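You operate a simulated robot arm through the tools that you are given. There is no shell and no other tool.

Carry out the task below with a simulated robot arm. There is one attempt and no reset: what you move stays moved.

JOB
Put things in order on the top of the long desk. At the end: the red bracket from the top of the long desk is on the orange small box; the grey tub stands where the red bracket stood; the white foam from the top of the long desk stands where the grey tub stood; two of the silver standoffs from the top of the long desk are on top of the green small box; whatever was shut is shut again. Leave all else as you found it, and nothing knocked over.

The check looks at the end state, three seconds after you hand in, the way a careful person would. Anything else that was tipped, shoved, dropped, spilled or broken makes it a failure.

ROBOT AND FRAMES
A 6-joint arm with a two-finger parallel gripper, fixed in place. Base frame: the origin is at the foot of the arm, x ahead of it, y to its left, z up; the work surface is at about z = 0. Units: cm, degrees, N and s.
With the tool pointing down near the work surface it reaches from about 12 to 50 cm from the base axis. Its first joint turns from -72.0 to 72.0 degrees. Payload 0.65 kg.
The TCP is the grasp point between the finger pads, 2.5 cm short of the fingertips. In the tool frame z runs along the fingers and y along their closing line. The gripper opens to 7.6 cm. The fingers are 1.8 cm wide and 1 cm thick; the gripper's body (3.6 by 7.8 cm) begins 4.5 cm behind the TCP.
Orientation is that of the tool frame in the base frame, as [roll, pitch, yaw] about the fixed x, y, z axes, in that order (R = Rz(yaw) Ry(pitch) Rx(roll)). With the fingers straight down and closing along the base's y, the tool's x points along the base's -x, its y along +y and its z along -z.

CONTROLS
- The arm moves only by the tool step_arm. Its argument "moves" is a list of rows, each an object (a shift or turn left out is 0, a gripper value left out holds the last) with "delta_rot": the turn, a rotation vector about the tool's x, y, z in units of 4 degrees (1.0 is 4 degrees), a list of three; "dp": the shift along the tool's x, y, z in units of 25 mm (1.0 is 25 mm), a list of three; "claw": the opening, from 0 (shut) to 1 (fully open). In form: [{"delta_rot": [wx, wy, wz], "dp": [tx, ty, tz], "claw": claw}, ...]. A call has 1 to 20 rows; each row shifts and turns the commanded pose from where the row before left it, along the tool's axes as they then stand. A call with a number of a shift or a turn outside -1 to 1 is refused whole. A row lasts 0.2 s, in which the tool goes at most 5 cm and 8.6 degrees; a call with a longer step from one row to the next is refused whole, and so is a gripper value outside its range. Where a pose cannot be reached the arm comes as near as it can. A force on the tool above 40 N (or 10 N above the force at the start of the call, whichever is more), or a blocked arm, ends the call early, and 0.2 s more pass. Each finger travels about 10.8 cm/s and halts on what it meets, pressing with about 23 N; the grip force reading is that of the motor and also rises with nothing between the fingers. The clock runs only during rows and for 0.2 s after the last one: add rows that do not move to give the fingers time. It gives the time, the measured TCP pose, the force on the tool (base axes), the opening and the grip force at its end, in the units of the frame above (readings bear some noise), with the torque about the TCP (base axes, N m) and any sound that the robot's microphone picked up.
- Cameras (640 x 400 px; columns grow to the right, rows downward): "scene" is fixed at [4.87, 26.28, 41.44]; the picture's right is [-0.85, -0.53, 0.00], its down [-0.26, 0.42, -0.87] and it looks along [0.46, -0.74, -0.50] (base axes); focal length 214 px, centre (320, 200). "wrist" rides on the gripper at [5.8, 1.1, -8.1] in the tool frame; the picture's right is [-0.18, 0.98, 0.00], its down [-0.75, -0.14, -0.64] and it looks along [-0.63, -0.12, 0.77] (tool axes); focal length 243 px, centre (320, 200). There is no depth. A picture from a camera that has moved, and an enlarged one, comes with that camera's place and axes in the base frame and with its lens.
- snapshot(camera): a new picture of that camera. It takes no simulated time.
- zoom(camera, box): a new picture of the part [left, top, right, bottom] of that camera's present view, enlarged. It takes no simulated time.
- close_job(): hands the job in; it is judged then, once.

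Nothing tells you positions but the pictures and the camera data. Unless the task says otherwise, let go and move clear before handing in.

The tools are called by a JSON object that holds its "name" and its "arguments". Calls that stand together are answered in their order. step_arm: Moves the arm, as the interface text tells. Its arguments: {"type":"object","properties":{"moves":{"type":"array","items":{"type":"object","properties":{"delta_rot":{"type":"array","items":{"type":"number"}},"dp":{"type":"array","items":{"type":"number"}},"claw":{"type":"number"}}}}},"required":["moves"]} The other tools are called the same way: snapshot (camera) takes a picture; zoom (camera, box) takes an enlarged picture of a part of a camera's view; close_job () hands the job in.

At the start:

```text
clock: 0.0
tool_pos: [27.05, 0.54, 35.59]
tool_rot: [179.9, 0.0, 180.0]
force: [-0.2, -0.7, -0.2]
moment: [0.0, -0.05, -0.01]
width: 7.62
grip_force: 0.0
```

scene: 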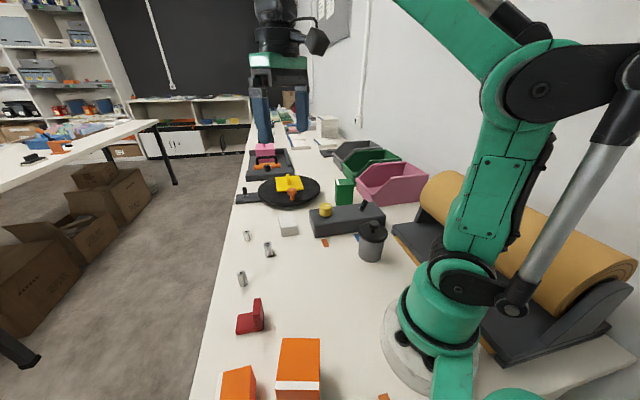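
wrist: 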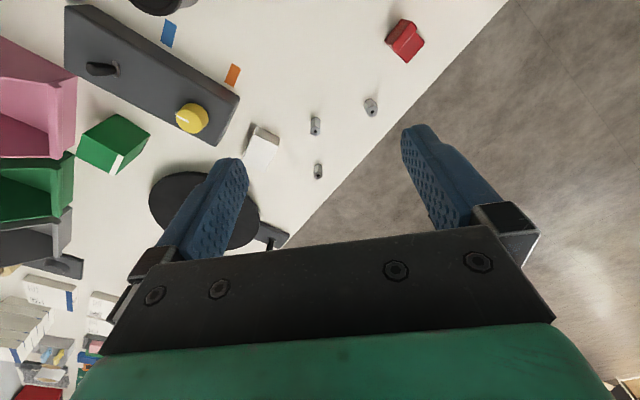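

I see a long desk with orange boxes near the camera, a red bracket, three silver standoffs, a white foam block, a grey tub, a green box, and a control panel and turntable-like device. I'll zoom in on the parts before moving.

{"name": "zoom", "arguments": {"camera": "scene", "box": [200, 200, 420, 340]}}

{"name": "zoom", "arguments": {"camera": "scene", "box": [200, 290, 400, 400]}}

{"name": "zoom", "arguments": {"camera": "scene", "box": [220, 120, 440, 260]}}

{"name": "zoom", "arguments": {"camera": "wrist", "box": [60, 0, 460, 250]}}

```text
2.86 times, centred on (310, 270) of scene
camera zoom: at [4.87, 26.28, 41.44], right [-0.85, -0.53, 0.0], down [-0.26, 0.42, -0.87], along [0.46, -0.74, -0.5], focal length 613 px, centre (349, 0)
```

zoom: 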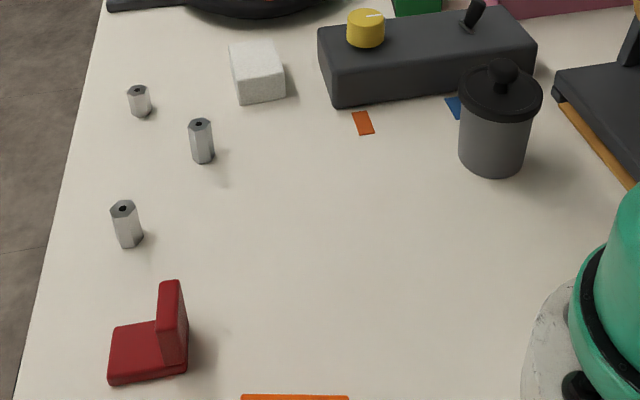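

```text
3.20 times, centred on (300, 345) of scene
camera zoom: at [4.87, 26.28, 41.44], right [-0.85, -0.53, 0.0], down [-0.26, 0.42, -0.87], along [0.46, -0.74, -0.5], focal length 686 px, centre (384, -264)
```

zoom: 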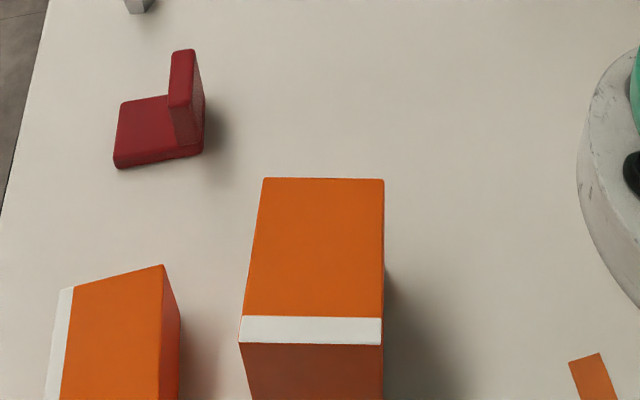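

```text
2.86 times, centred on (330, 190) of scene
camera zoom: at [4.87, 26.28, 41.44], right [-0.85, -0.53, 0.0], down [-0.26, 0.42, -0.87], along [0.46, -0.74, -0.5], focal length 613 px, centre (291, 229)
```

zoom: 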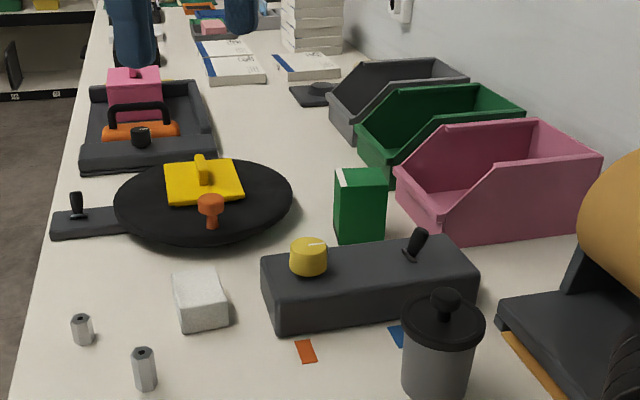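

```text
1.60 times, centred on (260, 125) of wrist
camera zoom: at [21.11, 1.57, 43.66], right [0.18, 0.98, 0.0], down [0.75, -0.14, 0.64], along [0.63, -0.12, -0.77], focal length 388 px, centre (416, 320)
```

zoom: 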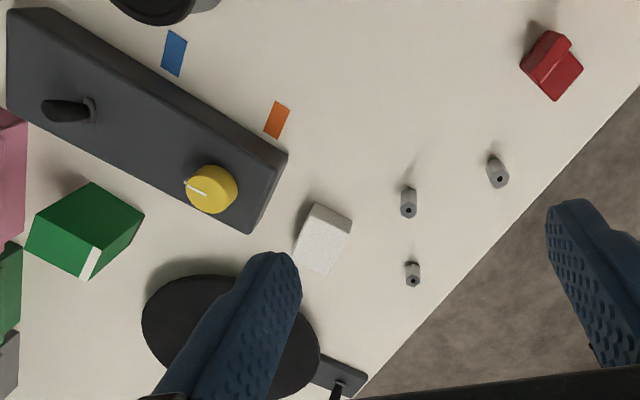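

The desk objects are roughly located: bracket near (29, 13), tub near (16, -16), foam near (41, -14), green box near (33, -36), and orange boxes near (15-20, 16-21). I'll move the wrist camera over the orange boxes to see which one is the small box.

{"name": "step_arm", "arguments": {"moves": [{"dp": [0.4, 0.6, 0]}, {"dp": [0.4, 0.6, 0]}, {"dp": [0.4, 0.6, 0]}, {"dp": [0.4, 0.6, 0]}, {"dp": [0.4, 0.6, 0]}, {"dp": [0.4, 0.6, 0]}, {"dp": [0.4, 0.6, 0]}, {"dp": [0.4, 0.6, 0]}, {"dp": [0, 0, 0]}, {"dp": [0, 0, 0]}]}}

```text
clock: 2.2
tool_pos: [19.04, 12.52, 35.55]
tool_rot: [180.0, 0.0, -179.9]
force: [0.4, 0.0, -0.1]
moment: [0.01, -0.03, 0.02]
width: 7.6
grip_force: 0.1
```

I moved to about (19, 12.5, 35.5) as commanded. Now I'll take pictures from here.

{"name": "snapshot", "arguments": {"camera": "wrist"}}

{"name": "snapshot", "arguments": {"camera": "scene"}}

```text
taken
camera wrist: at [13.18, 13.59, 43.64], right [0.18, 0.98, 0.0], down [0.75, -0.14, 0.64], along [0.63, -0.12, -0.77], focal length 243 px, centre (320, 200)
```

wrist: 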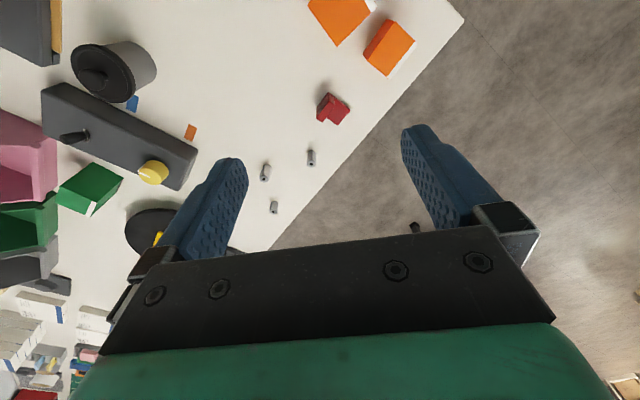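

```text
taken
```

scene: 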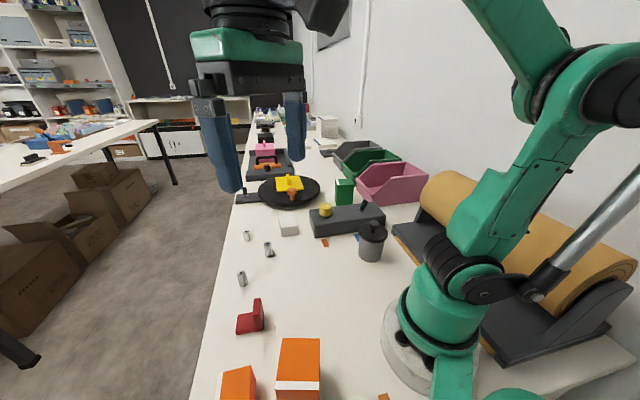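

The orange boxes are at the top edge of the wrist view. I'll yaw the tool so the camera looks toward them from the base side.

{"name": "step_arm", "arguments": {"moves": [{"delta_rot": [0, 0, -1]}, {"delta_rot": [0, 0, -1]}, {"delta_rot": [0, 0, -1]}, {"delta_rot": [0, 0, -1]}, {"delta_rot": [0, 0, -1]}, {"delta_rot": [0, 0, -1]}, {"delta_rot": [0, 0, -1]}, {"delta_rot": [0, 0, -1]}, {"delta_rot": [0, 0, -1]}, {"delta_rot": [0, 0, -1]}, {"delta_rot": [0, 0, -1]}, {"delta_rot": [0, 0, -1]}, {"delta_rot": [0, 0, -1]}, {"delta_rot": [0, 0, -1]}, {"delta_rot": [0, 0, -1]}, {"dp": [0, 0, 0]}]}}

{"name": "snapshot", "arguments": {"camera": "wrist"}}

```text
clock: 5.6
tool_pos: [18.94, 12.61, 35.66]
tool_rot: [180.0, 0.0, -119.9]
force: [-0.3, -0.9, -0.5]
moment: [-0.03, -0.02, 0.0]
width: 7.61
grip_force: 0.0
```

```text
taken
camera wrist: at [15.09, 8.03, 43.66], right [-0.76, 0.65, 0.0], down [0.5, 0.58, 0.64], along [0.42, 0.49, -0.77], focal length 243 px, centre (320, 200)
```

wrist: 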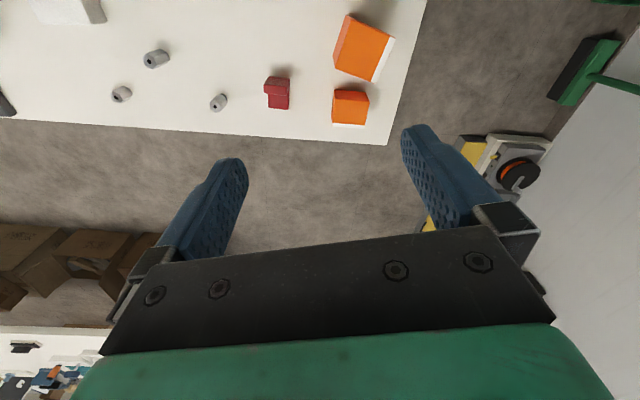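

{"name": "zoom", "arguments": {"camera": "wrist", "box": [240, 0, 440, 150]}}

{"name": "zoom", "arguments": {"camera": "wrist", "box": [0, 0, 200, 150]}}

```text
2.67 times, centred on (340, 75) of wrist
camera zoom: at [15.09, 8.03, 43.66], right [-0.76, 0.65, 0.0], down [0.5, 0.58, 0.64], along [0.42, 0.49, -0.77], focal length 647 px, centre (267, 533)
```

zoom: 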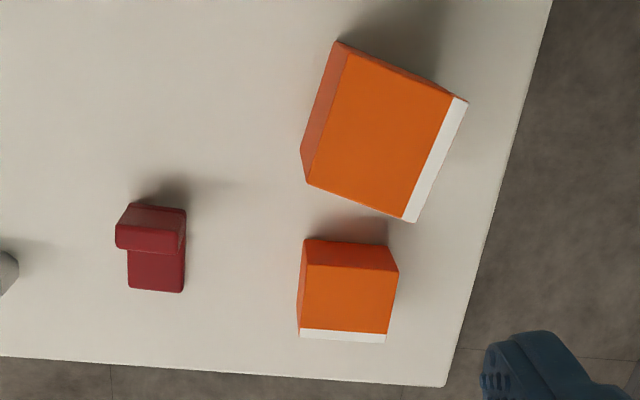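

```text
2.67 times, centred on (100, 75) of wrist
camera zoom: at [15.09, 8.03, 43.66], right [-0.76, 0.65, 0.0], down [0.5, 0.58, 0.64], along [0.42, 0.49, -0.77], focal length 647 px, centre (907, 533)
```

zoom: 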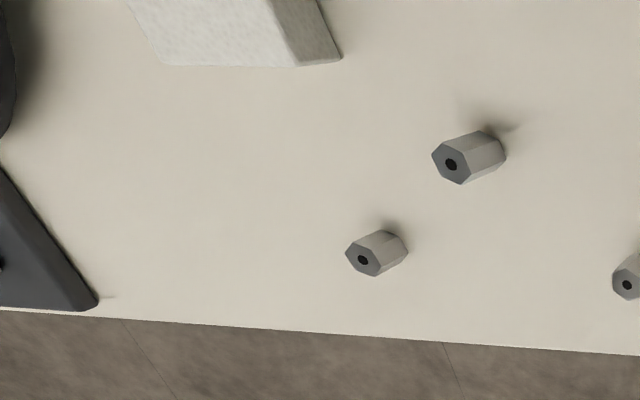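

The lower of the two orange boxes is clearly smaller (about 5.5 x 4.3 x 5 cm, centre near (21, 22)), so that is the orange small box. Next I'll turn slightly and come down over the red bracket for a close look.

{"name": "step_arm", "arguments": {"moves": [{"delta_rot": [0, 0, 1]}, {"delta_rot": [0, 0, 1]}, {"delta_rot": [0, 0, 1]}, {"delta_rot": [0, 0, 1]}, {"dp": [-0.26, -0.25, 0.75]}, {"dp": [-0.26, -0.25, 0.75]}, {"dp": [-0.26, -0.25, 0.75]}, {"dp": [-0.26, -0.25, 0.75]}, {"dp": [-0.26, -0.25, 0.75]}, {"dp": [-0.26, -0.25, 0.75]}, {"dp": [-0.26, -0.25, 0.75]}, {"dp": [-0.26, -0.25, 0.75]}, {"dp": [-0.26, -0.25, 0.75]}, {"dp": [-0.26, -0.25, 0.75]}, {"dp": [0, 0, 0]}, {"dp": [0, 0, 0]}]}}

{"name": "snapshot", "arguments": {"camera": "wrist"}}

{"name": "zoom", "arguments": {"camera": "wrist", "box": [220, 0, 420, 150]}}

```text
clock: 9.0
tool_pos: [27.85, 12.65, 16.82]
tool_rot: [179.9, -0.1, -136.0]
force: [0.9, 0.5, 0.2]
moment: [-0.01, 0.02, 0.04]
width: 7.63
grip_force: 0.0
```

```text
taken
camera wrist: at [23.03, 9.34, 24.93], right [-0.55, 0.83, 0.0], down [0.64, 0.42, 0.64], along [0.54, 0.35, -0.77], focal length 243 px, centre (320, 200)
```

wrist: 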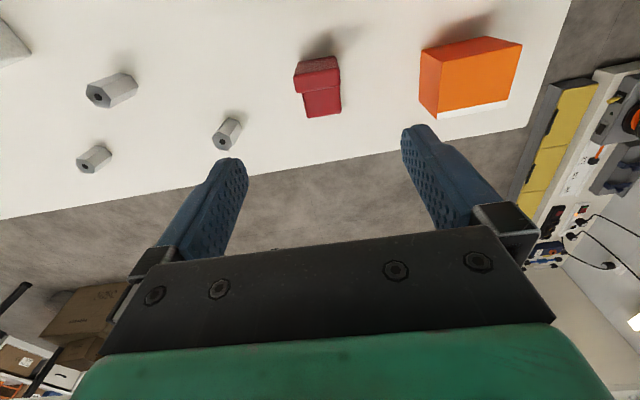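

```text
2.67 times, centred on (320, 75) of wrist
camera zoom: at [23.03, 9.34, 24.93], right [-0.55, 0.83, 0.0], down [0.64, 0.42, 0.64], along [0.54, 0.35, -0.77], focal length 647 px, centre (320, 533)
```

zoom: 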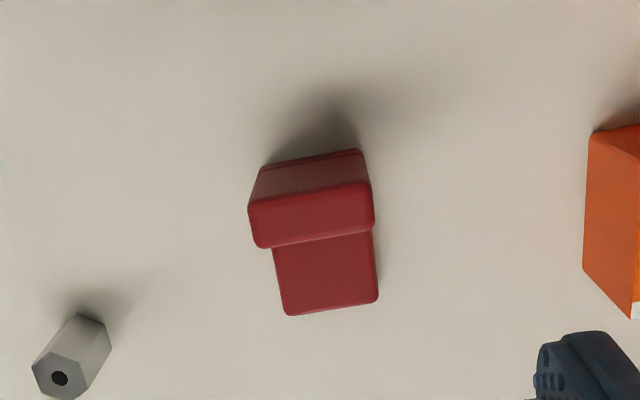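

The bracket's footprint centre is about (28.75, 13.3), turned about 42.5°, and its upright is 5 cm tall. I'll zoom on the small orange box from this viewpoint to fix where to put it.

{"name": "zoom", "arguments": {"camera": "wrist", "box": [380, 0, 580, 150]}}

{"name": "zoom", "arguments": {"camera": "wrist", "box": [50, 20, 250, 170]}}

```text
2.67 times, centred on (480, 75) of wrist
camera zoom: at [23.03, 9.34, 24.93], right [-0.55, 0.83, 0.0], down [0.64, 0.42, 0.64], along [0.54, 0.35, -0.77], focal length 647 px, centre (-107, 533)
```

zoom: 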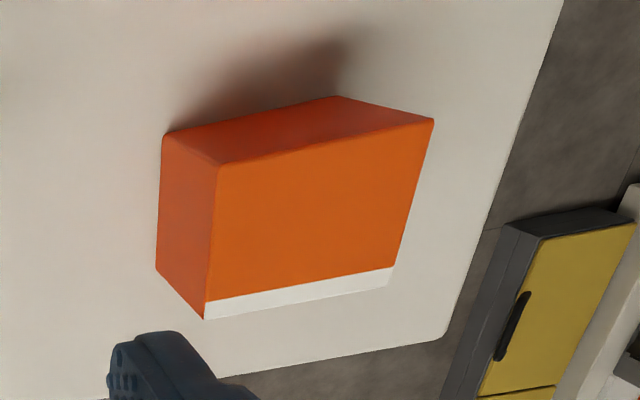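

```text
2.67 times, centred on (150, 95) of wrist
camera zoom: at [23.03, 9.34, 24.93], right [-0.55, 0.83, 0.0], down [0.64, 0.42, 0.64], along [0.54, 0.35, -0.77], focal length 647 px, centre (773, 480)
```

zoom: 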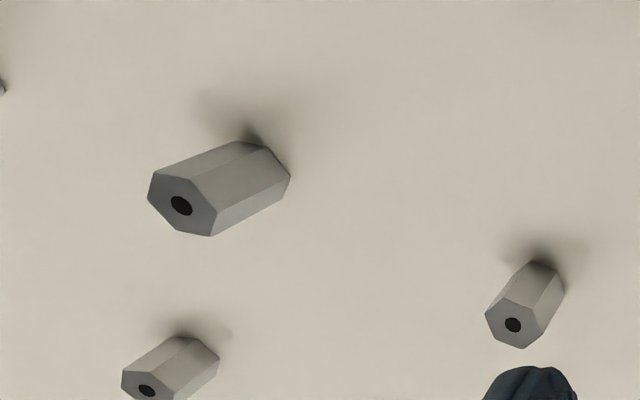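

The small orange box's top is about 5.4 x 4.3 cm at z≈4.8, centred near (20.8, 22.3) and nearly parallel with the bracket. I'll descend onto the bracket and grip it across its width.

{"name": "step_arm", "arguments": {"moves": [{"delta_rot": [0, 0, 0.35], "dp": [0, -0.06, 0.6]}, {"dp": [0, 0, 0.6]}, {"dp": [0, 0, 0.6]}, {"dp": [0, 0, 0.6]}, {"dp": [0, 0, 0.6]}, {"dp": [0, 0, 0.6]}, {"dp": [0, 0, 0.6]}, {"dp": [0, 0, 0.6]}, {"dp": [0, 0, 0.3]}, {"dp": [0, 0, 0.3]}, {"dp": [0, 0, 0.1]}, {"dp": [0, 0, 0]}, {"dp": [0, 0, 0]}]}}

{"name": "snapshot", "arguments": {"camera": "wrist"}}

{"name": "snapshot", "arguments": {"camera": "scene"}}

```text
clock: 11.8
tool_pos: [28.07, 12.43, 3.03]
tool_rot: [-180.0, 0.0, -137.3]
force: [0.0, 0.0, 0.0]
moment: [0.0, 0.02, -0.01]
width: 7.6
grip_force: 0.1
```

```text
taken
camera wrist: at [23.04, 9.27, 11.1], right [-0.53, 0.85, 0.0], down [0.65, 0.41, 0.64], along [0.55, 0.34, -0.77], focal length 243 px, centre (320, 200)
```

wrist: 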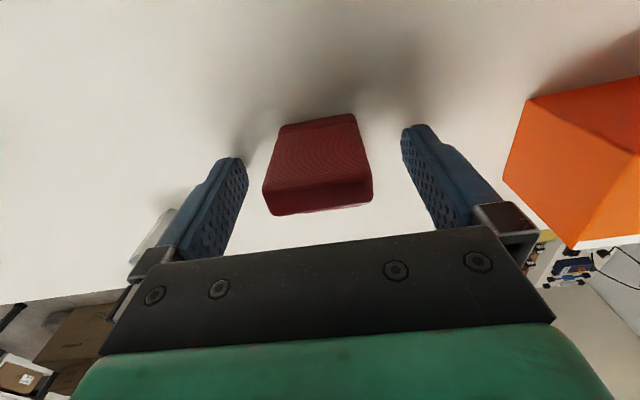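

```text
taken
```

scene: 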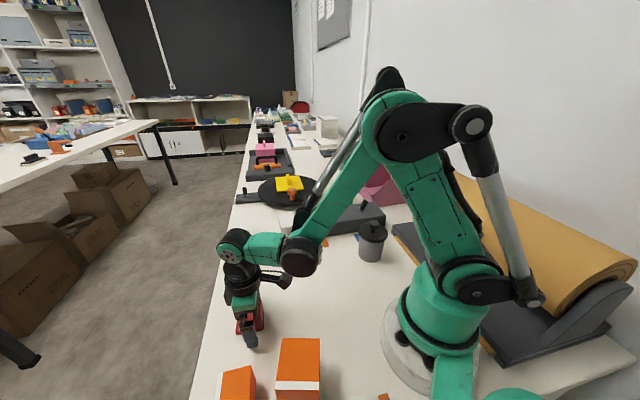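

The bracket sits between the open fingers. Closing the gripper now.

{"name": "step_arm", "arguments": {"moves": [{"claw": 0.5}, {"claw": 0.5}, {"claw": 0.4}, {"claw": 0.3}, {"claw": 0.3}, {"claw": 0.3}]}}

{"name": "snapshot", "arguments": {"camera": "wrist"}}

```text
clock: 13.2
tool_pos: [28.14, 12.58, 3.05]
tool_rot: [-180.0, 0.0, -137.3]
force: [-0.1, 0.0, 1.5]
moment: [0.04, 0.02, 0.02]
width: 3.56
grip_force: 22.9
```

```text
taken
camera wrist: at [23.04, 9.27, 11.1], right [-0.53, 0.85, 0.0], down [0.65, 0.41, 0.64], along [0.55, 0.34, -0.77], focal length 243 px, centre (320, 200)
```

wrist: 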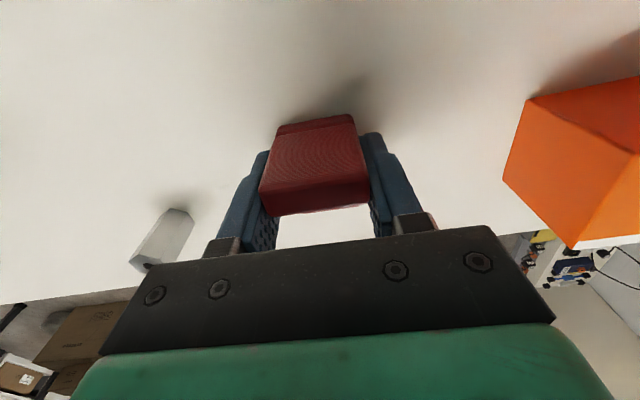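

The bracket is held at width 3.56 cm. I'll lift it, turn it to match the box and carry it over the small orange box.

{"name": "step_arm", "arguments": {"moves": [{"dp": [0, 0, -0.2]}, {"dp": [0, 0, -0.5]}, {"dp": [0, 0, -0.6]}, {"dp": [0, 0, -0.6]}, {"dp": [0, 0, -0.6]}, {"dp": [0, 0, -0.6]}, {"dp": [0, 0, -0.6]}, {"dp": [0, 0, -0.3]}, {"delta_rot": [0, 0, -0.72]}, {"dp": [-0.06, 0.81, 0]}, {"dp": [-0.06, 0.81, 0]}, {"dp": [-0.06, 0.81, 0]}, {"dp": [-0.06, 0.81, 0]}, {"dp": [-0.06, 0.81, 0]}, {"dp": [-0.06, 0.81, 0]}, {"dp": [0, 0, 0]}, {"dp": [0, 0, 0]}]}}

{"name": "snapshot", "arguments": {"camera": "wrist"}}

{"name": "zoom", "arguments": {"camera": "scene", "box": [160, 250, 360, 400]}}

```text
clock: 16.8
tool_pos: [20.18, 21.61, 12.93]
tool_rot: [179.9, 0.1, -134.4]
force: [-0.2, -0.2, -0.8]
moment: [-0.02, -0.02, -0.01]
width: 3.48
grip_force: 23.0
```

```text
taken
camera wrist: at [15.24, 18.13, 21.08], right [-0.57, 0.82, 0.0], down [0.63, 0.44, 0.64], along [0.53, 0.37, -0.77], focal length 243 px, centre (320, 200)
```

wrist: 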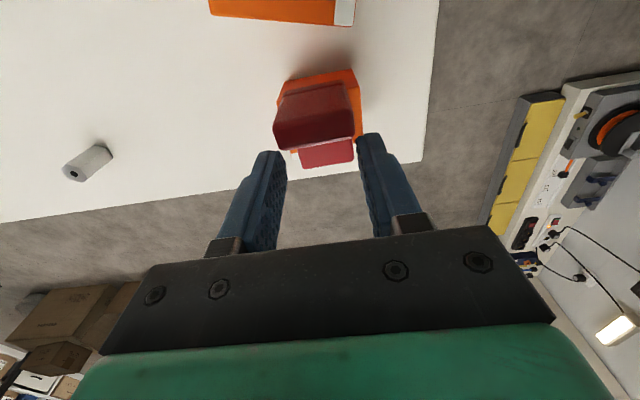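

```text
2.67 times, centred on (260, 325) of scene
camera zoom: at [4.87, 26.28, 41.44], right [-0.85, -0.53, 0.0], down [-0.26, 0.42, -0.87], along [0.46, -0.74, -0.5], focal length 572 px, centre (480, -133)
```

zoom: 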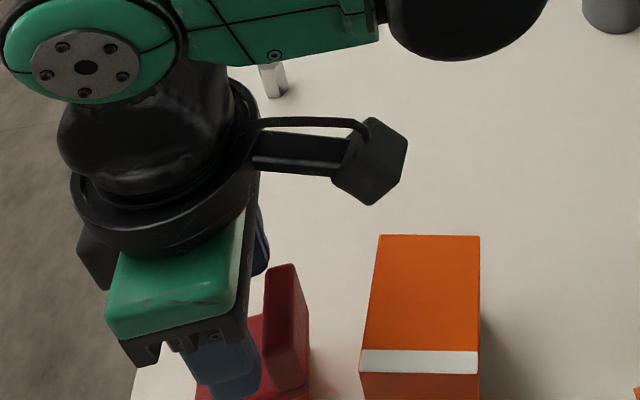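

The bracket hangs above the small box. I'll check alignment with a zoom before lowering.

{"name": "zoom", "arguments": {"camera": "wrist", "box": [230, 30, 410, 190]}}

```text
2.50 times, centred on (320, 110) of wrist
camera zoom: at [15.24, 18.13, 21.08], right [-0.57, 0.82, 0.0], down [0.63, 0.44, 0.64], along [0.53, 0.37, -0.77], focal length 606 px, centre (320, 425)
```

zoom: 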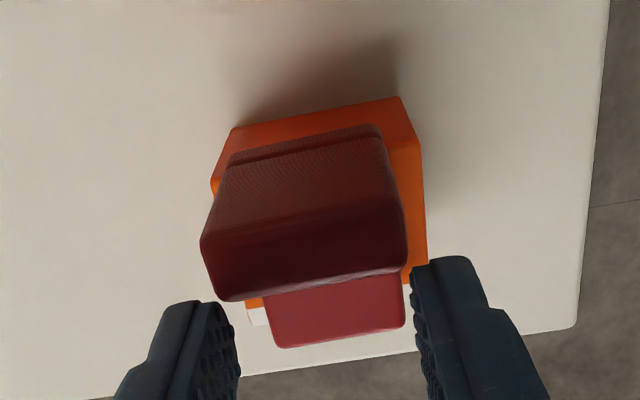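

Alignment looks good. I'll lower toward the box top, slowing near contact.

{"name": "step_arm", "arguments": {"moves": [{"dp": [0, 0, 0.4]}, {"dp": [0, 0, 0.4]}, {"dp": [0, 0, 0.4]}, {"dp": [0, 0, 0.3]}, {"dp": [0, 0, 0.2]}, {"dp": [0, 0, 0.1]}, {"dp": [0, 0, 0]}]}}

{"name": "zoom", "arguments": {"camera": "wrist", "box": [230, 30, 410, 190]}}

{"name": "zoom", "arguments": {"camera": "scene", "box": [160, 300, 320, 400]}}

```text
clock: 18.4
tool_pos: [20.04, 21.66, 8.58]
tool_rot: [-180.0, 0.0, -134.5]
force: [0.9, -0.5, 30.9]
moment: [-0.06, 0.07, 0.02]
width: 3.52
grip_force: 22.9
```

```text
2.50 times, centred on (320, 110) of wrist
camera zoom: at [15.14, 18.17, 16.56], right [-0.57, 0.82, 0.0], down [0.63, 0.44, 0.64], along [0.53, 0.37, -0.77], focal length 606 px, centre (320, 425)
```

zoom: 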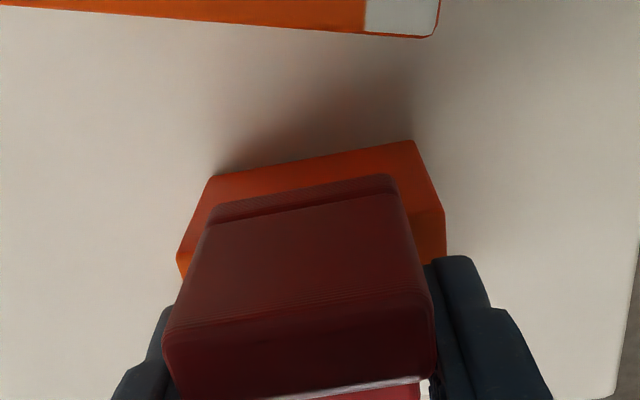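

```text
4.00 times, centred on (240, 350) of scene
camera zoom: at [4.87, 26.27, 41.45], right [-0.85, -0.53, 0.0], down [-0.26, 0.42, -0.87], along [0.46, -0.74, -0.5], focal length 858 px, centre (640, -400)
```

zoom: 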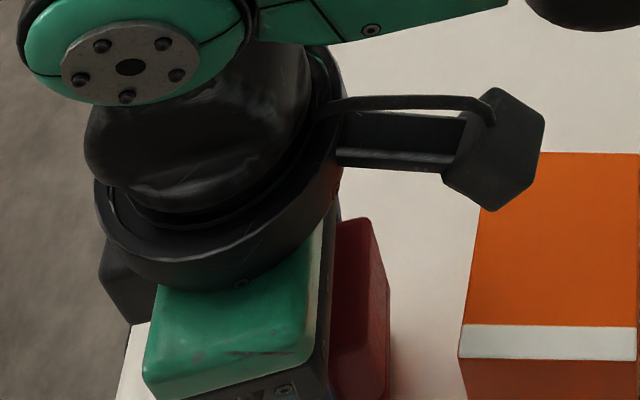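

It has made contact, with 31 N upward at z≈8.6. I'll ease off by about a millimetre or two before letting go.

{"name": "step_arm", "arguments": {"moves": [{"dp": [0, 0, -0.04]}, {"dp": [0, 0, -0.02]}, {"dp": [0, 0, 0]}]}}

```text
clock: 19.2
tool_pos: [20.0, 21.57, 8.69]
tool_rot: [180.0, -0.1, -134.5]
force: [-0.1, -0.1, -0.1]
moment: [-0.01, 0.02, 0.0]
width: 3.52
grip_force: 22.7
```

{"name": "step_arm", "arguments": {"moves": [{"dp": [0, 0, 0.02]}, {"dp": [0, 0, 0]}]}}

```text
clock: 19.8
tool_pos: [19.94, 21.57, 8.63]
tool_rot: [-179.9, 0.0, -134.4]
force: [0.3, -0.8, -1.1]
moment: [-0.01, 0.03, 0.01]
width: 3.55
grip_force: 23.3
```

The bracket is within a fraction of a millimetre of the box top. Opening the fingers gently, then rising.

{"name": "step_arm", "arguments": {"moves": [{"claw": 0.44}, {"claw": 0.5}, {"claw": 0.6}, {"claw": 0.7}, {"claw": 0.8}, {"claw": 0.8}, {"dp": [0, 0, -0.3]}, {"dp": [0, 0, -0.6]}, {"dp": [0, 0, -0.8]}, {"dp": [0, 0, -0.8]}, {"dp": [0, 0, -0.8]}, {"dp": [0, 0, -0.8]}, {"dp": [0, 0, 0]}]}}

{"name": "snapshot", "arguments": {"camera": "wrist"}}

{"name": "zoom", "arguments": {"camera": "wrist", "box": [220, 0, 420, 150]}}

```text
clock: 22.6
tool_pos: [20.0, 21.44, 18.84]
tool_rot: [-179.9, 0.0, -134.4]
force: [-0.4, 0.2, -0.7]
moment: [0.01, 0.0, -0.02]
width: 6.09
grip_force: 0.0
```

```text
taken
camera wrist: at [15.15, 18.1, 26.98], right [-0.57, 0.82, 0.0], down [0.63, 0.44, 0.64], along [0.53, 0.37, -0.77], focal length 243 px, centre (320, 200)
```

wrist: 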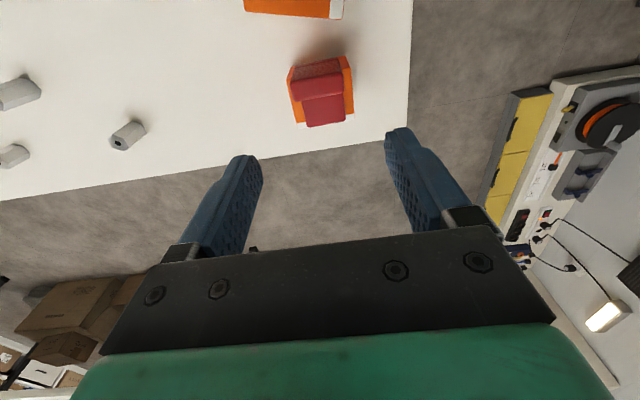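

```text
2.67 times, centred on (320, 75) of wrist
camera zoom: at [15.15, 18.1, 26.98], right [-0.57, 0.82, 0.0], down [0.63, 0.44, 0.64], along [0.53, 0.37, -0.77], focal length 647 px, centre (320, 533)
```

zoom: 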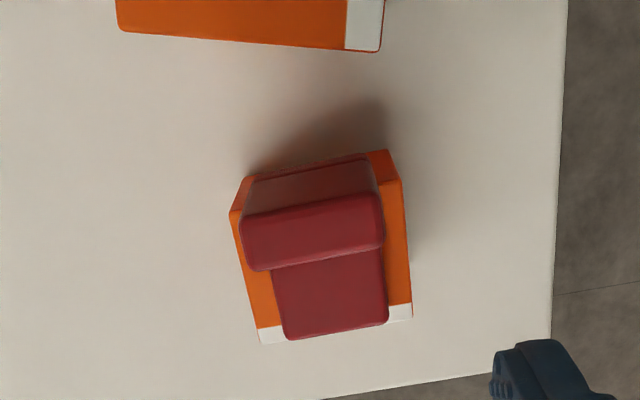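

The bracket rests squarely on the small orange box. Next I'll rise and swing across to look at the grey tub closely.

{"name": "step_arm", "arguments": {"moves": [{"dp": [0.61, -0.486, -0.368]}, {"dp": [0.61, -0.486, -0.368]}, {"dp": [0.61, -0.486, -0.368]}, {"dp": [0.61, -0.486, -0.368]}, {"dp": [0.61, -0.486, -0.368]}, {"dp": [0.61, -0.486, -0.368]}, {"dp": [0.61, -0.486, -0.368]}, {"dp": [0.61, -0.486, -0.368]}, {"dp": [0.61, -0.486, -0.368]}, {"dp": [0.61, -0.486, -0.368]}, {"delta_rot": [0, 0, 1]}, {"delta_rot": [0, 0, 1]}, {"delta_rot": [0, 0, 1]}, {"delta_rot": [0, 0, 1]}, {"delta_rot": [0, 0, 1]}, {"delta_rot": [0, 0, 1]}, {"delta_rot": [0, 0, 1]}, {"delta_rot": [0, 0, 1]}, {"delta_rot": [0, 0, 1]}, {"delta_rot": [0, 0, 1]}]}}

{"name": "step_arm", "arguments": {"moves": [{"delta_rot": [0, 0, 1]}, {"delta_rot": [0, 0, 1]}, {"delta_rot": [0, 0, 1]}, {"delta_rot": [0, 0, 1]}, {"delta_rot": [0, 0, 1]}, {"delta_rot": [0, 0, 1]}, {"delta_rot": [0, 0, 1]}, {"delta_rot": [0, 0, 1]}, {"delta_rot": [0, 0, 1]}, {"delta_rot": [0, 0, 1]}, {"delta_rot": [0, 0, 1]}, {"delta_rot": [0, 0, 1]}, {"delta_rot": [0, 0, 0.9]}, {"dp": [0, 0, 0]}]}}

{"name": "snapshot", "arguments": {"camera": "wrist"}}

{"name": "snapshot", "arguments": {"camera": "scene"}}

```text
clock: 26.8
tool_pos: [18.05, 2.13, 28.02]
tool_rot: [180.0, 0.0, -174.5]
force: [0.5, 0.4, 0.2]
moment: [0.01, -0.04, 0.01]
width: 6.09
grip_force: 0.1
```

```text
clock: 29.8
tool_pos: [18.09, 2.21, 28.04]
tool_rot: [-180.0, 0.0, 133.9]
force: [0.7, -0.2, -0.7]
moment: [0.02, 0.01, 0.0]
width: 6.09
grip_force: 0.1
```

```text
taken
camera wrist: at [14.83, 7.09, 36.16], right [0.84, 0.55, 0.0], down [0.42, -0.64, 0.64], along [0.35, -0.54, -0.77], focal length 243 px, centre (320, 200)
```

wrist: 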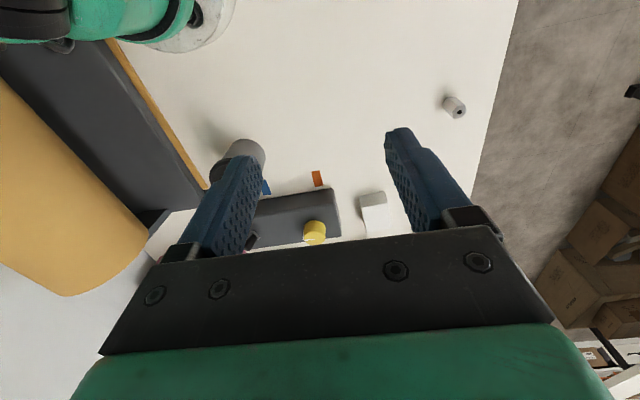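

```text
taken
```

scene: 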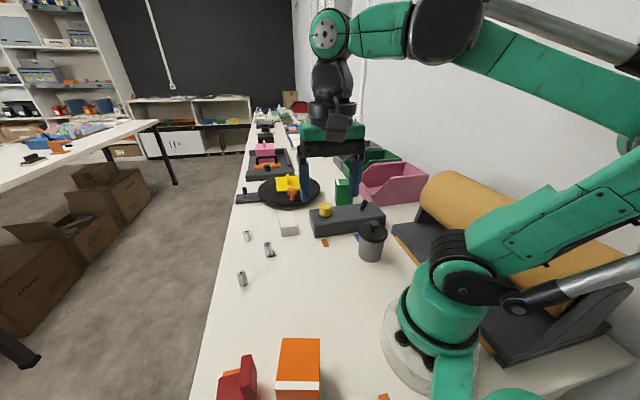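

The tub is hidden behind a finger. I'll move the tool to about (14, -10, 25) for a clear view.

{"name": "step_arm", "arguments": {"moves": [{"dp": [-0.3, -0.57, 0.15]}, {"dp": [-0.3, -0.57, 0.15]}, {"dp": [-0.3, -0.57, 0.15]}, {"dp": [-0.3, -0.57, 0.15]}, {"dp": [-0.3, -0.57, 0.15]}, {"dp": [-0.3, -0.57, 0.15]}, {"dp": [-0.3, -0.57, 0.15]}, {"dp": [-0.3, -0.57, 0.15]}, {"dp": [0, 0, 0]}]}}

{"name": "snapshot", "arguments": {"camera": "wrist"}}

{"name": "zoom", "arguments": {"camera": "wrist", "box": [220, 0, 420, 150]}}

{"name": "zoom", "arguments": {"camera": "scene", "box": [300, 180, 440, 290]}}

```text
clock: 31.8
tool_pos: [14.0, -10.12, 24.9]
tool_rot: [179.9, 0.1, 134.0]
force: [0.4, -0.6, -0.2]
moment: [-0.03, 0.01, -0.03]
width: 6.08
grip_force: 0.0
```

```text
taken
camera wrist: at [10.73, -5.17, 33.17], right [0.84, 0.55, 0.0], down [0.42, -0.64, 0.64], along [0.35, -0.54, -0.77], focal length 243 px, centre (320, 200)
```

wrist: 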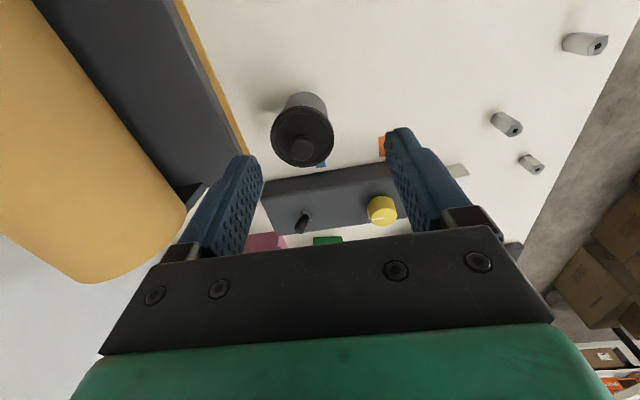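

```text
2.67 times, centred on (320, 75) of wrist
camera zoom: at [10.73, -5.17, 33.17], right [0.84, 0.55, 0.0], down [0.42, -0.64, 0.64], along [0.35, -0.54, -0.77], focal length 647 px, centre (320, 533)
```

zoom: 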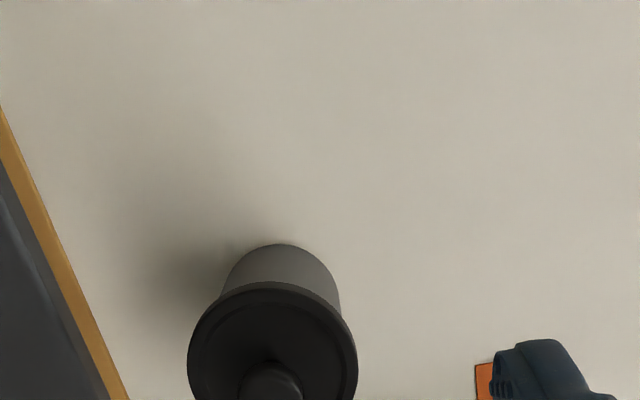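

```text
3.64 times, centred on (370, 235) of scene
camera zoom: at [4.87, 26.28, 41.44], right [-0.85, -0.53, 0.0], down [-0.26, 0.42, -0.87], along [0.46, -0.74, -0.5], focal length 780 px, centre (138, 73)
```

zoom: 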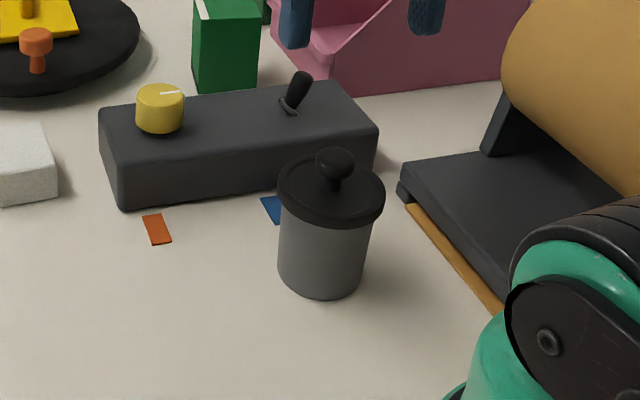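

The tub is a grey cylinder about 6 cm across with a wider black lid and a ball knob, base centre near (15.6, -17.2). I'll zoom in on the lid and knob.

{"name": "zoom", "arguments": {"camera": "wrist", "box": [250, 70, 370, 190]}}

{"name": "zoom", "arguments": {"camera": "scene", "box": [340, 205, 410, 275]}}

```text
3.33 times, centred on (310, 130) of wrist
camera zoom: at [10.73, -5.17, 33.17], right [0.84, 0.55, 0.0], down [0.42, -0.64, 0.64], along [0.35, -0.54, -0.77], focal length 809 px, centre (353, 433)
```

zoom: 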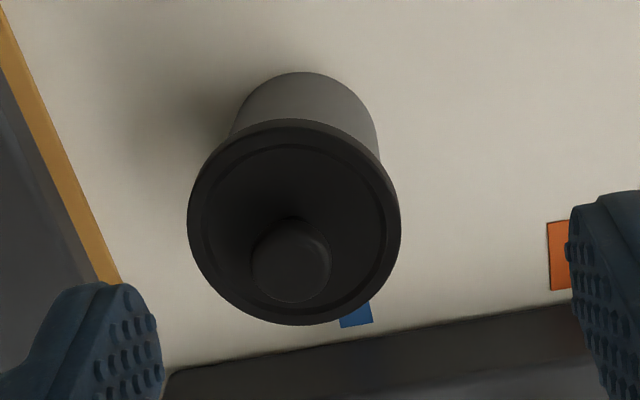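

```text
5.71 times, centred on (375, 240) of scene
camera zoom: at [4.87, 26.28, 41.44], right [-0.85, -0.53, 0.0], down [-0.26, 0.42, -0.87], along [0.46, -0.74, -0.5], focal length 1226 px, centre (6, -29)
```

zoom: 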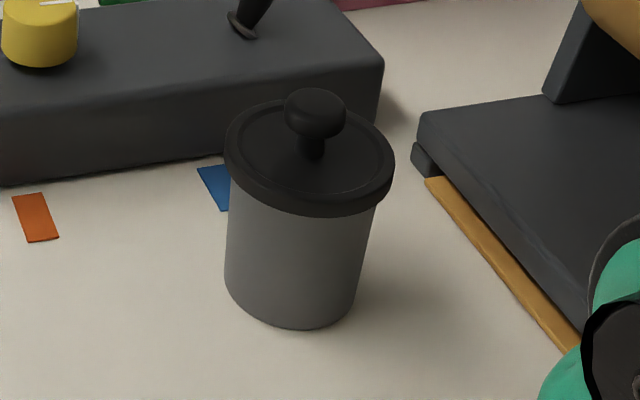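

The lid carries a mushroom knob about 2.5 cm across at z≈10, centred near (15.9, -16.6). I'll hover above it and check alignment.

{"name": "step_arm", "arguments": {"moves": [{"dp": [-0.4, -0.21, 0.59]}, {"dp": [-0.4, -0.21, 0.59]}, {"dp": [-0.4, -0.21, 0.59]}, {"dp": [-0.4, -0.21, 0.59]}, {"dp": [-0.4, -0.21, 0.59]}, {"dp": [-0.4, -0.21, 0.59]}, {"dp": [0, 0, 0]}, {"dp": [0, 0, 0]}]}}

{"name": "snapshot", "arguments": {"camera": "wrist"}}

{"name": "zoom", "arguments": {"camera": "scene", "box": [310, 170, 430, 280]}}

```text
clock: 33.6
tool_pos: [16.07, -16.56, 16.24]
tool_rot: [180.0, 0.0, 133.9]
force: [1.1, 0.6, 0.7]
moment: [0.0, 0.01, -0.05]
width: 6.07
grip_force: 0.1
```

```text
taken
camera wrist: at [12.68, -11.53, 24.2], right [0.84, 0.55, 0.0], down [0.42, -0.64, 0.64], along [0.35, -0.54, -0.77], focal length 243 px, centre (320, 200)
```

wrist: 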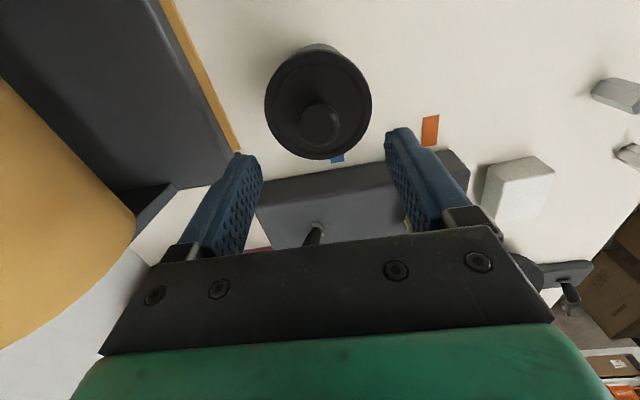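

```text
3.64 times, centred on (370, 225) of scene
camera zoom: at [4.87, 26.28, 41.44], right [-0.85, -0.53, 0.0], down [-0.26, 0.42, -0.87], along [0.46, -0.74, -0.5], focal length 780 px, centre (138, 109)
```

zoom: 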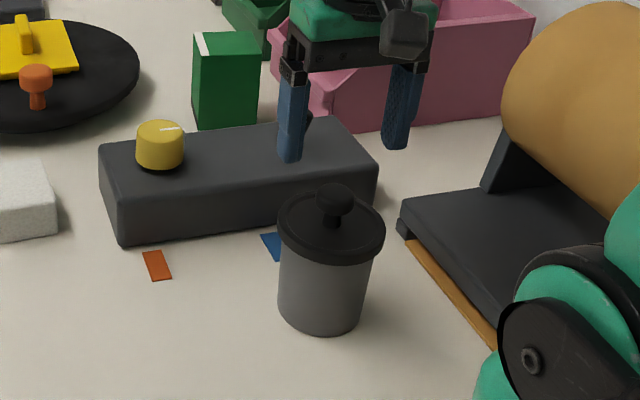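

{"name": "zoom", "arguments": {"camera": "wrist", "box": [240, 20, 400, 180]}}

```text
2.50 times, centred on (320, 100) of wrist
camera zoom: at [12.68, -11.53, 24.2], right [0.84, 0.55, 0.0], down [0.42, -0.64, 0.64], along [0.35, -0.54, -0.77], focal length 606 px, centre (320, 450)
```

zoom: 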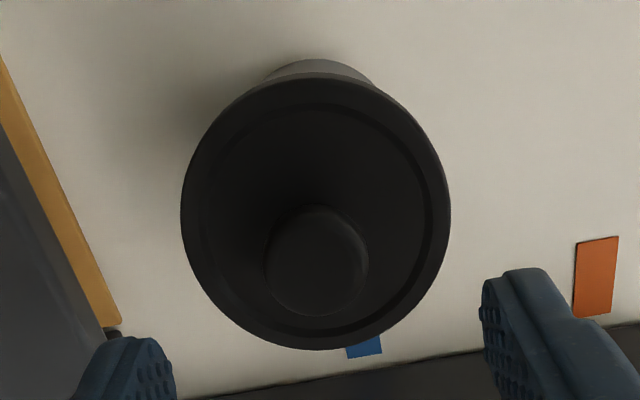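

The knob is almost exactly below the TCP. I'll narrow the fingers, descend to z≈11 and look again before gripping.

{"name": "step_arm", "arguments": {"moves": [{"claw": 0.6}, {"dp": [0, 0, 0.4]}, {"dp": [0, 0, 0.5]}, {"dp": [0, 0, 0.5]}, {"dp": [0, 0, 0.3]}, {"dp": [0, 0, 0.2]}, {"dp": [0, 0, 0.1]}, {"dp": [0, 0, 0]}]}}

{"name": "snapshot", "arguments": {"camera": "wrist"}}

{"name": "zoom", "arguments": {"camera": "scene", "box": [330, 180, 420, 280]}}

```text
clock: 35.4
tool_pos: [15.89, -16.57, 11.05]
tool_rot: [-179.9, -0.1, 133.8]
force: [-0.5, -1.0, 0.9]
moment: [0.03, 0.0, 0.01]
width: 4.55
grip_force: 0.1
```

```text
taken
camera wrist: at [12.67, -11.53, 19.21], right [0.84, 0.55, 0.0], down [0.42, -0.64, 0.64], along [0.35, -0.54, -0.77], focal length 243 px, centre (320, 200)
```

wrist: 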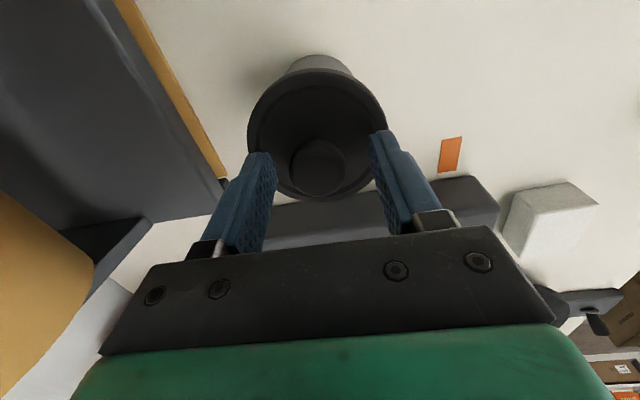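

```text
4.00 times, centred on (375, 230) of scene
camera zoom: at [4.87, 26.28, 41.44], right [-0.85, -0.53, 0.0], down [-0.26, 0.42, -0.87], along [0.46, -0.74, -0.5], focal length 858 px, centre (100, 80)
```

zoom: 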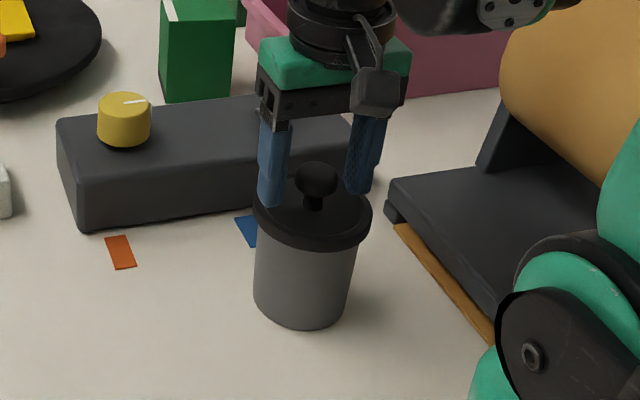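

The fingers straddle the knob, tips just above the lid. Closing, then a very small lift to test whether the lid comes alone.

{"name": "step_arm", "arguments": {"moves": [{"claw": 0.45}, {"claw": 0.35}, {"claw": 0.25}, {"claw": 0.2}, {"claw": 0.2}, {"claw": 0.2}]}}

{"name": "zoom", "arguments": {"camera": "scene", "box": [330, 180, 420, 280]}}

{"name": "snapshot", "arguments": {"camera": "wrist"}}

```text
clock: 36.8
tool_pos: [15.9, -16.43, 11.12]
tool_rot: [-180.0, 0.0, 133.9]
force: [0.6, -0.2, 0.3]
moment: [-0.02, -0.01, 0.02]
width: 2.31
grip_force: 23.1
```

```text
4.00 times, centred on (375, 230) of scene
camera zoom: at [4.87, 26.28, 41.44], right [-0.85, -0.53, 0.0], down [-0.26, 0.42, -0.87], along [0.46, -0.74, -0.5], focal length 858 px, centre (100, 80)
```

zoom: 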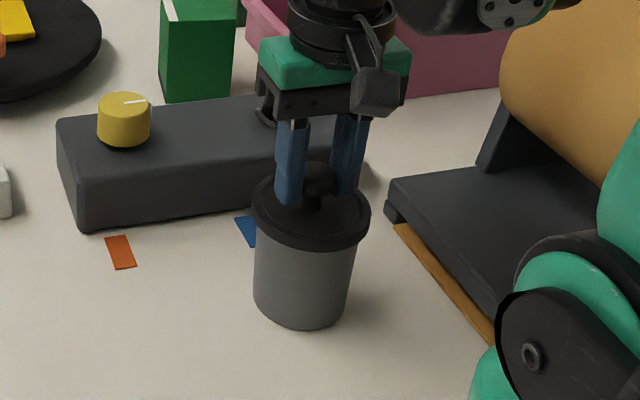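

```text
taken
camera wrist: at [12.67, -11.53, 19.21], right [0.84, 0.55, 0.0], down [0.42, -0.64, 0.64], along [0.35, -0.54, -0.77], focal length 243 px, centre (320, 200)
```

wrist: 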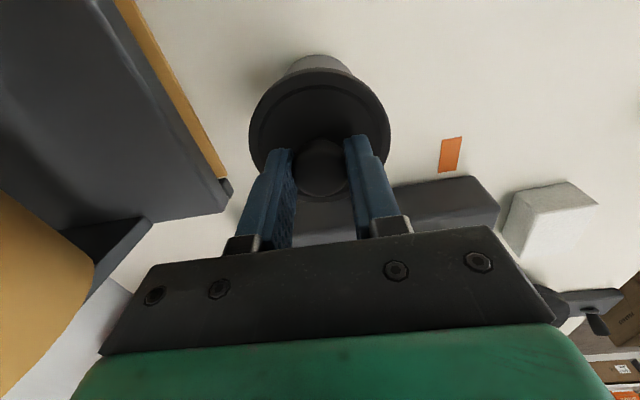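

Knob gripped at 2.31 cm. Lifting 0.75 cm to see what follows.

{"name": "step_arm", "arguments": {"moves": [{"dp": [0, 0, -0.1]}, {"dp": [0, 0, -0.1]}, {"dp": [0, 0, -0.1]}, {"dp": [0, 0, 0]}]}}

{"name": "zoom", "arguments": {"camera": "scene", "box": [330, 180, 420, 280]}}

```text
clock: 37.8
tool_pos: [15.91, -16.6, 11.93]
tool_rot: [-180.0, 0.0, 133.8]
force: [1.0, 0.8, -2.1]
moment: [0.02, -0.01, -0.06]
width: 2.3
grip_force: 23.1
```

```text
4.00 times, centred on (375, 230) of scene
camera zoom: at [4.88, 26.28, 41.44], right [-0.85, -0.53, 0.0], down [-0.26, 0.42, -0.87], along [0.46, -0.74, -0.5], focal length 858 px, centre (100, 80)
```

zoom: 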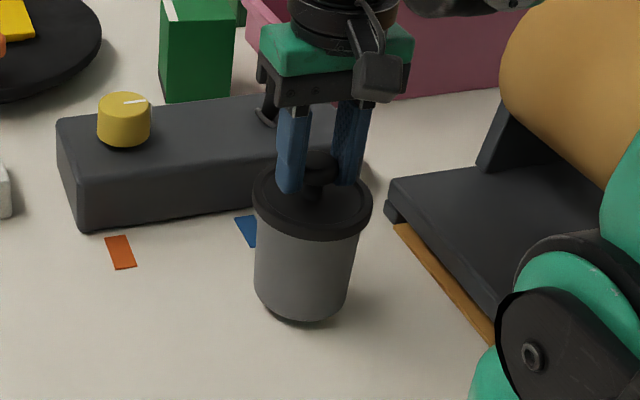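

The whole tub came up with the lid (bottom clear of the desk, weight only about 2 N), so the lid holds. I'll lift a little further and check again before carrying.

{"name": "step_arm", "arguments": {"moves": [{"dp": [0, 0, -0.1]}, {"dp": [0, 0, -0.15]}, {"dp": [0, 0, -0.15]}, {"dp": [0, 0, -0.1]}, {"dp": [0, 0, 0]}, {"dp": [0, 0, 0]}]}}

{"name": "zoom", "arguments": {"camera": "scene", "box": [330, 180, 420, 280]}}

{"name": "snapshot", "arguments": {"camera": "wrist"}}

```text
clock: 39.2
tool_pos: [15.88, -16.45, 13.21]
tool_rot: [-180.0, 0.0, 133.9]
force: [0.1, -1.1, -1.6]
moment: [0.02, -0.01, 0.01]
width: 2.32
grip_force: 23.4
```

```text
4.00 times, centred on (375, 230) of scene
camera zoom: at [4.88, 26.28, 41.44], right [-0.85, -0.53, 0.0], down [-0.26, 0.42, -0.87], along [0.46, -0.74, -0.5], focal length 858 px, centre (100, 80)
```

zoom: 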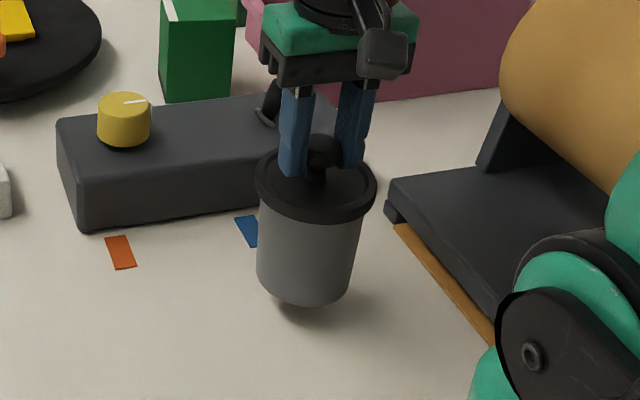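

```text
taken
camera wrist: at [12.67, -11.56, 21.28], right [0.84, 0.55, 0.0], down [0.42, -0.64, 0.64], along [0.35, -0.54, -0.77], focal length 243 px, centre (320, 200)
```

wrist: 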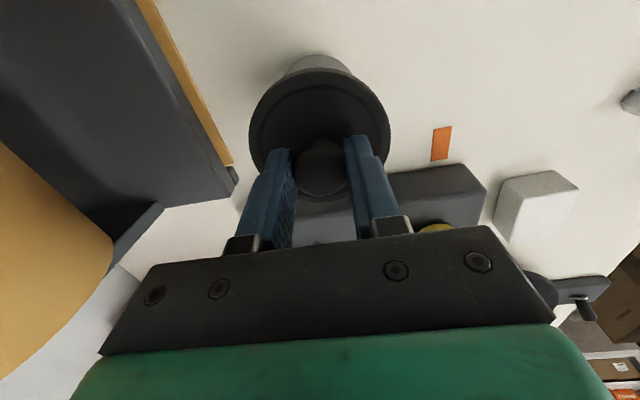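

The tub hangs steadily with its bottom about 2 cm above the desk. I'll carry it slowly toward the bracket's old place, first half of the way.

{"name": "step_arm", "arguments": {"moves": [{"dp": [0, 0, -0.2]}, {"dp": [0, 0, -0.2]}, {"dp": [0.1, 0.25, 0]}, {"dp": [0.2, 0.47, 0]}, {"dp": [0.23, 0.55, 0]}, {"dp": [0.23, 0.55, 0]}, {"dp": [0.23, 0.55, 0]}, {"dp": [0.23, 0.55, 0]}, {"dp": [0.23, 0.55, 0]}, {"dp": [0.23, 0.55, 0]}, {"dp": [0.23, 0.55, 0]}, {"dp": [0.23, 0.55, 0]}, {"dp": [0.2, 0.47, 0]}, {"dp": [0.1, 0.25, 0]}, {"dp": [0, 0, 0]}]}}

{"name": "step_arm", "arguments": {"moves": [{"delta_rot": [0, 0, -0.5]}, {"delta_rot": [0, 0, -1]}, {"delta_rot": [0, 0, -1]}, {"delta_rot": [0, 0, -1]}, {"delta_rot": [0, 0, -1]}, {"delta_rot": [0, 0, -1]}, {"delta_rot": [0, 0, -1]}, {"delta_rot": [0, 0, -1]}, {"delta_rot": [0, 0, -1]}, {"delta_rot": [0, 0, -1]}, {"delta_rot": [0, 0, -1]}, {"delta_rot": [0, 0, -1]}, {"dp": [0, 0, 0]}]}}

{"name": "snapshot", "arguments": {"camera": "scene"}}

{"name": "snapshot", "arguments": {"camera": "wrist"}}

```text
clock: 42.4
tool_pos: [22.29, -1.87, 14.21]
tool_rot: [-180.0, 0.0, 133.9]
force: [0.1, 0.3, -1.7]
moment: [0.01, 0.0, -0.03]
width: 2.35
grip_force: 23.7
```

```text
clock: 45.2
tool_pos: [22.27, -1.93, 14.13]
tool_rot: [179.9, 0.0, -180.0]
force: [0.3, -0.6, -2.3]
moment: [-0.04, 0.0, 0.02]
width: 2.32
grip_force: 23.1
```

```text
taken
```

scene: 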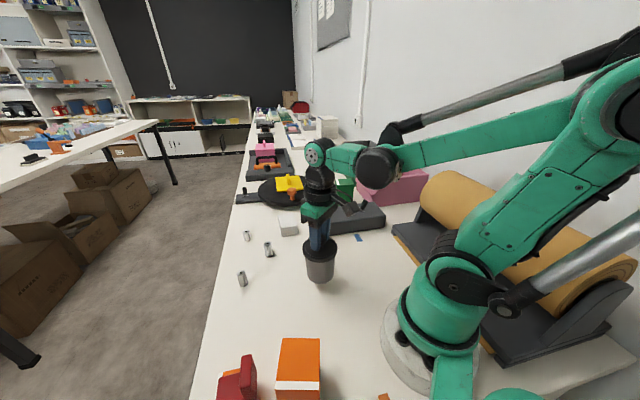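

```text
taken
camera wrist: at [16.42, -0.86, 22.25], right [0.18, 0.98, 0.0], down [0.75, -0.14, 0.64], along [0.63, -0.12, -0.77], focal length 243 px, centre (320, 200)
```

wrist: 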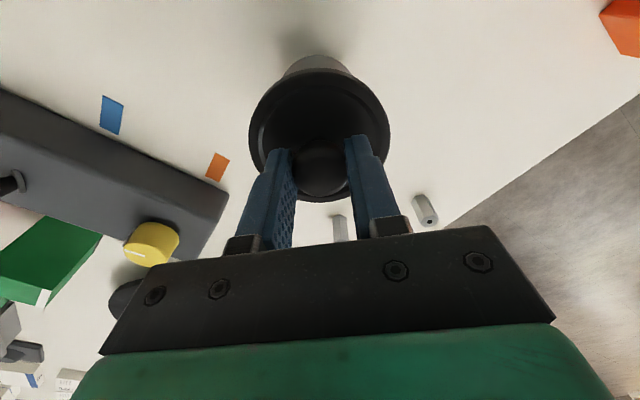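

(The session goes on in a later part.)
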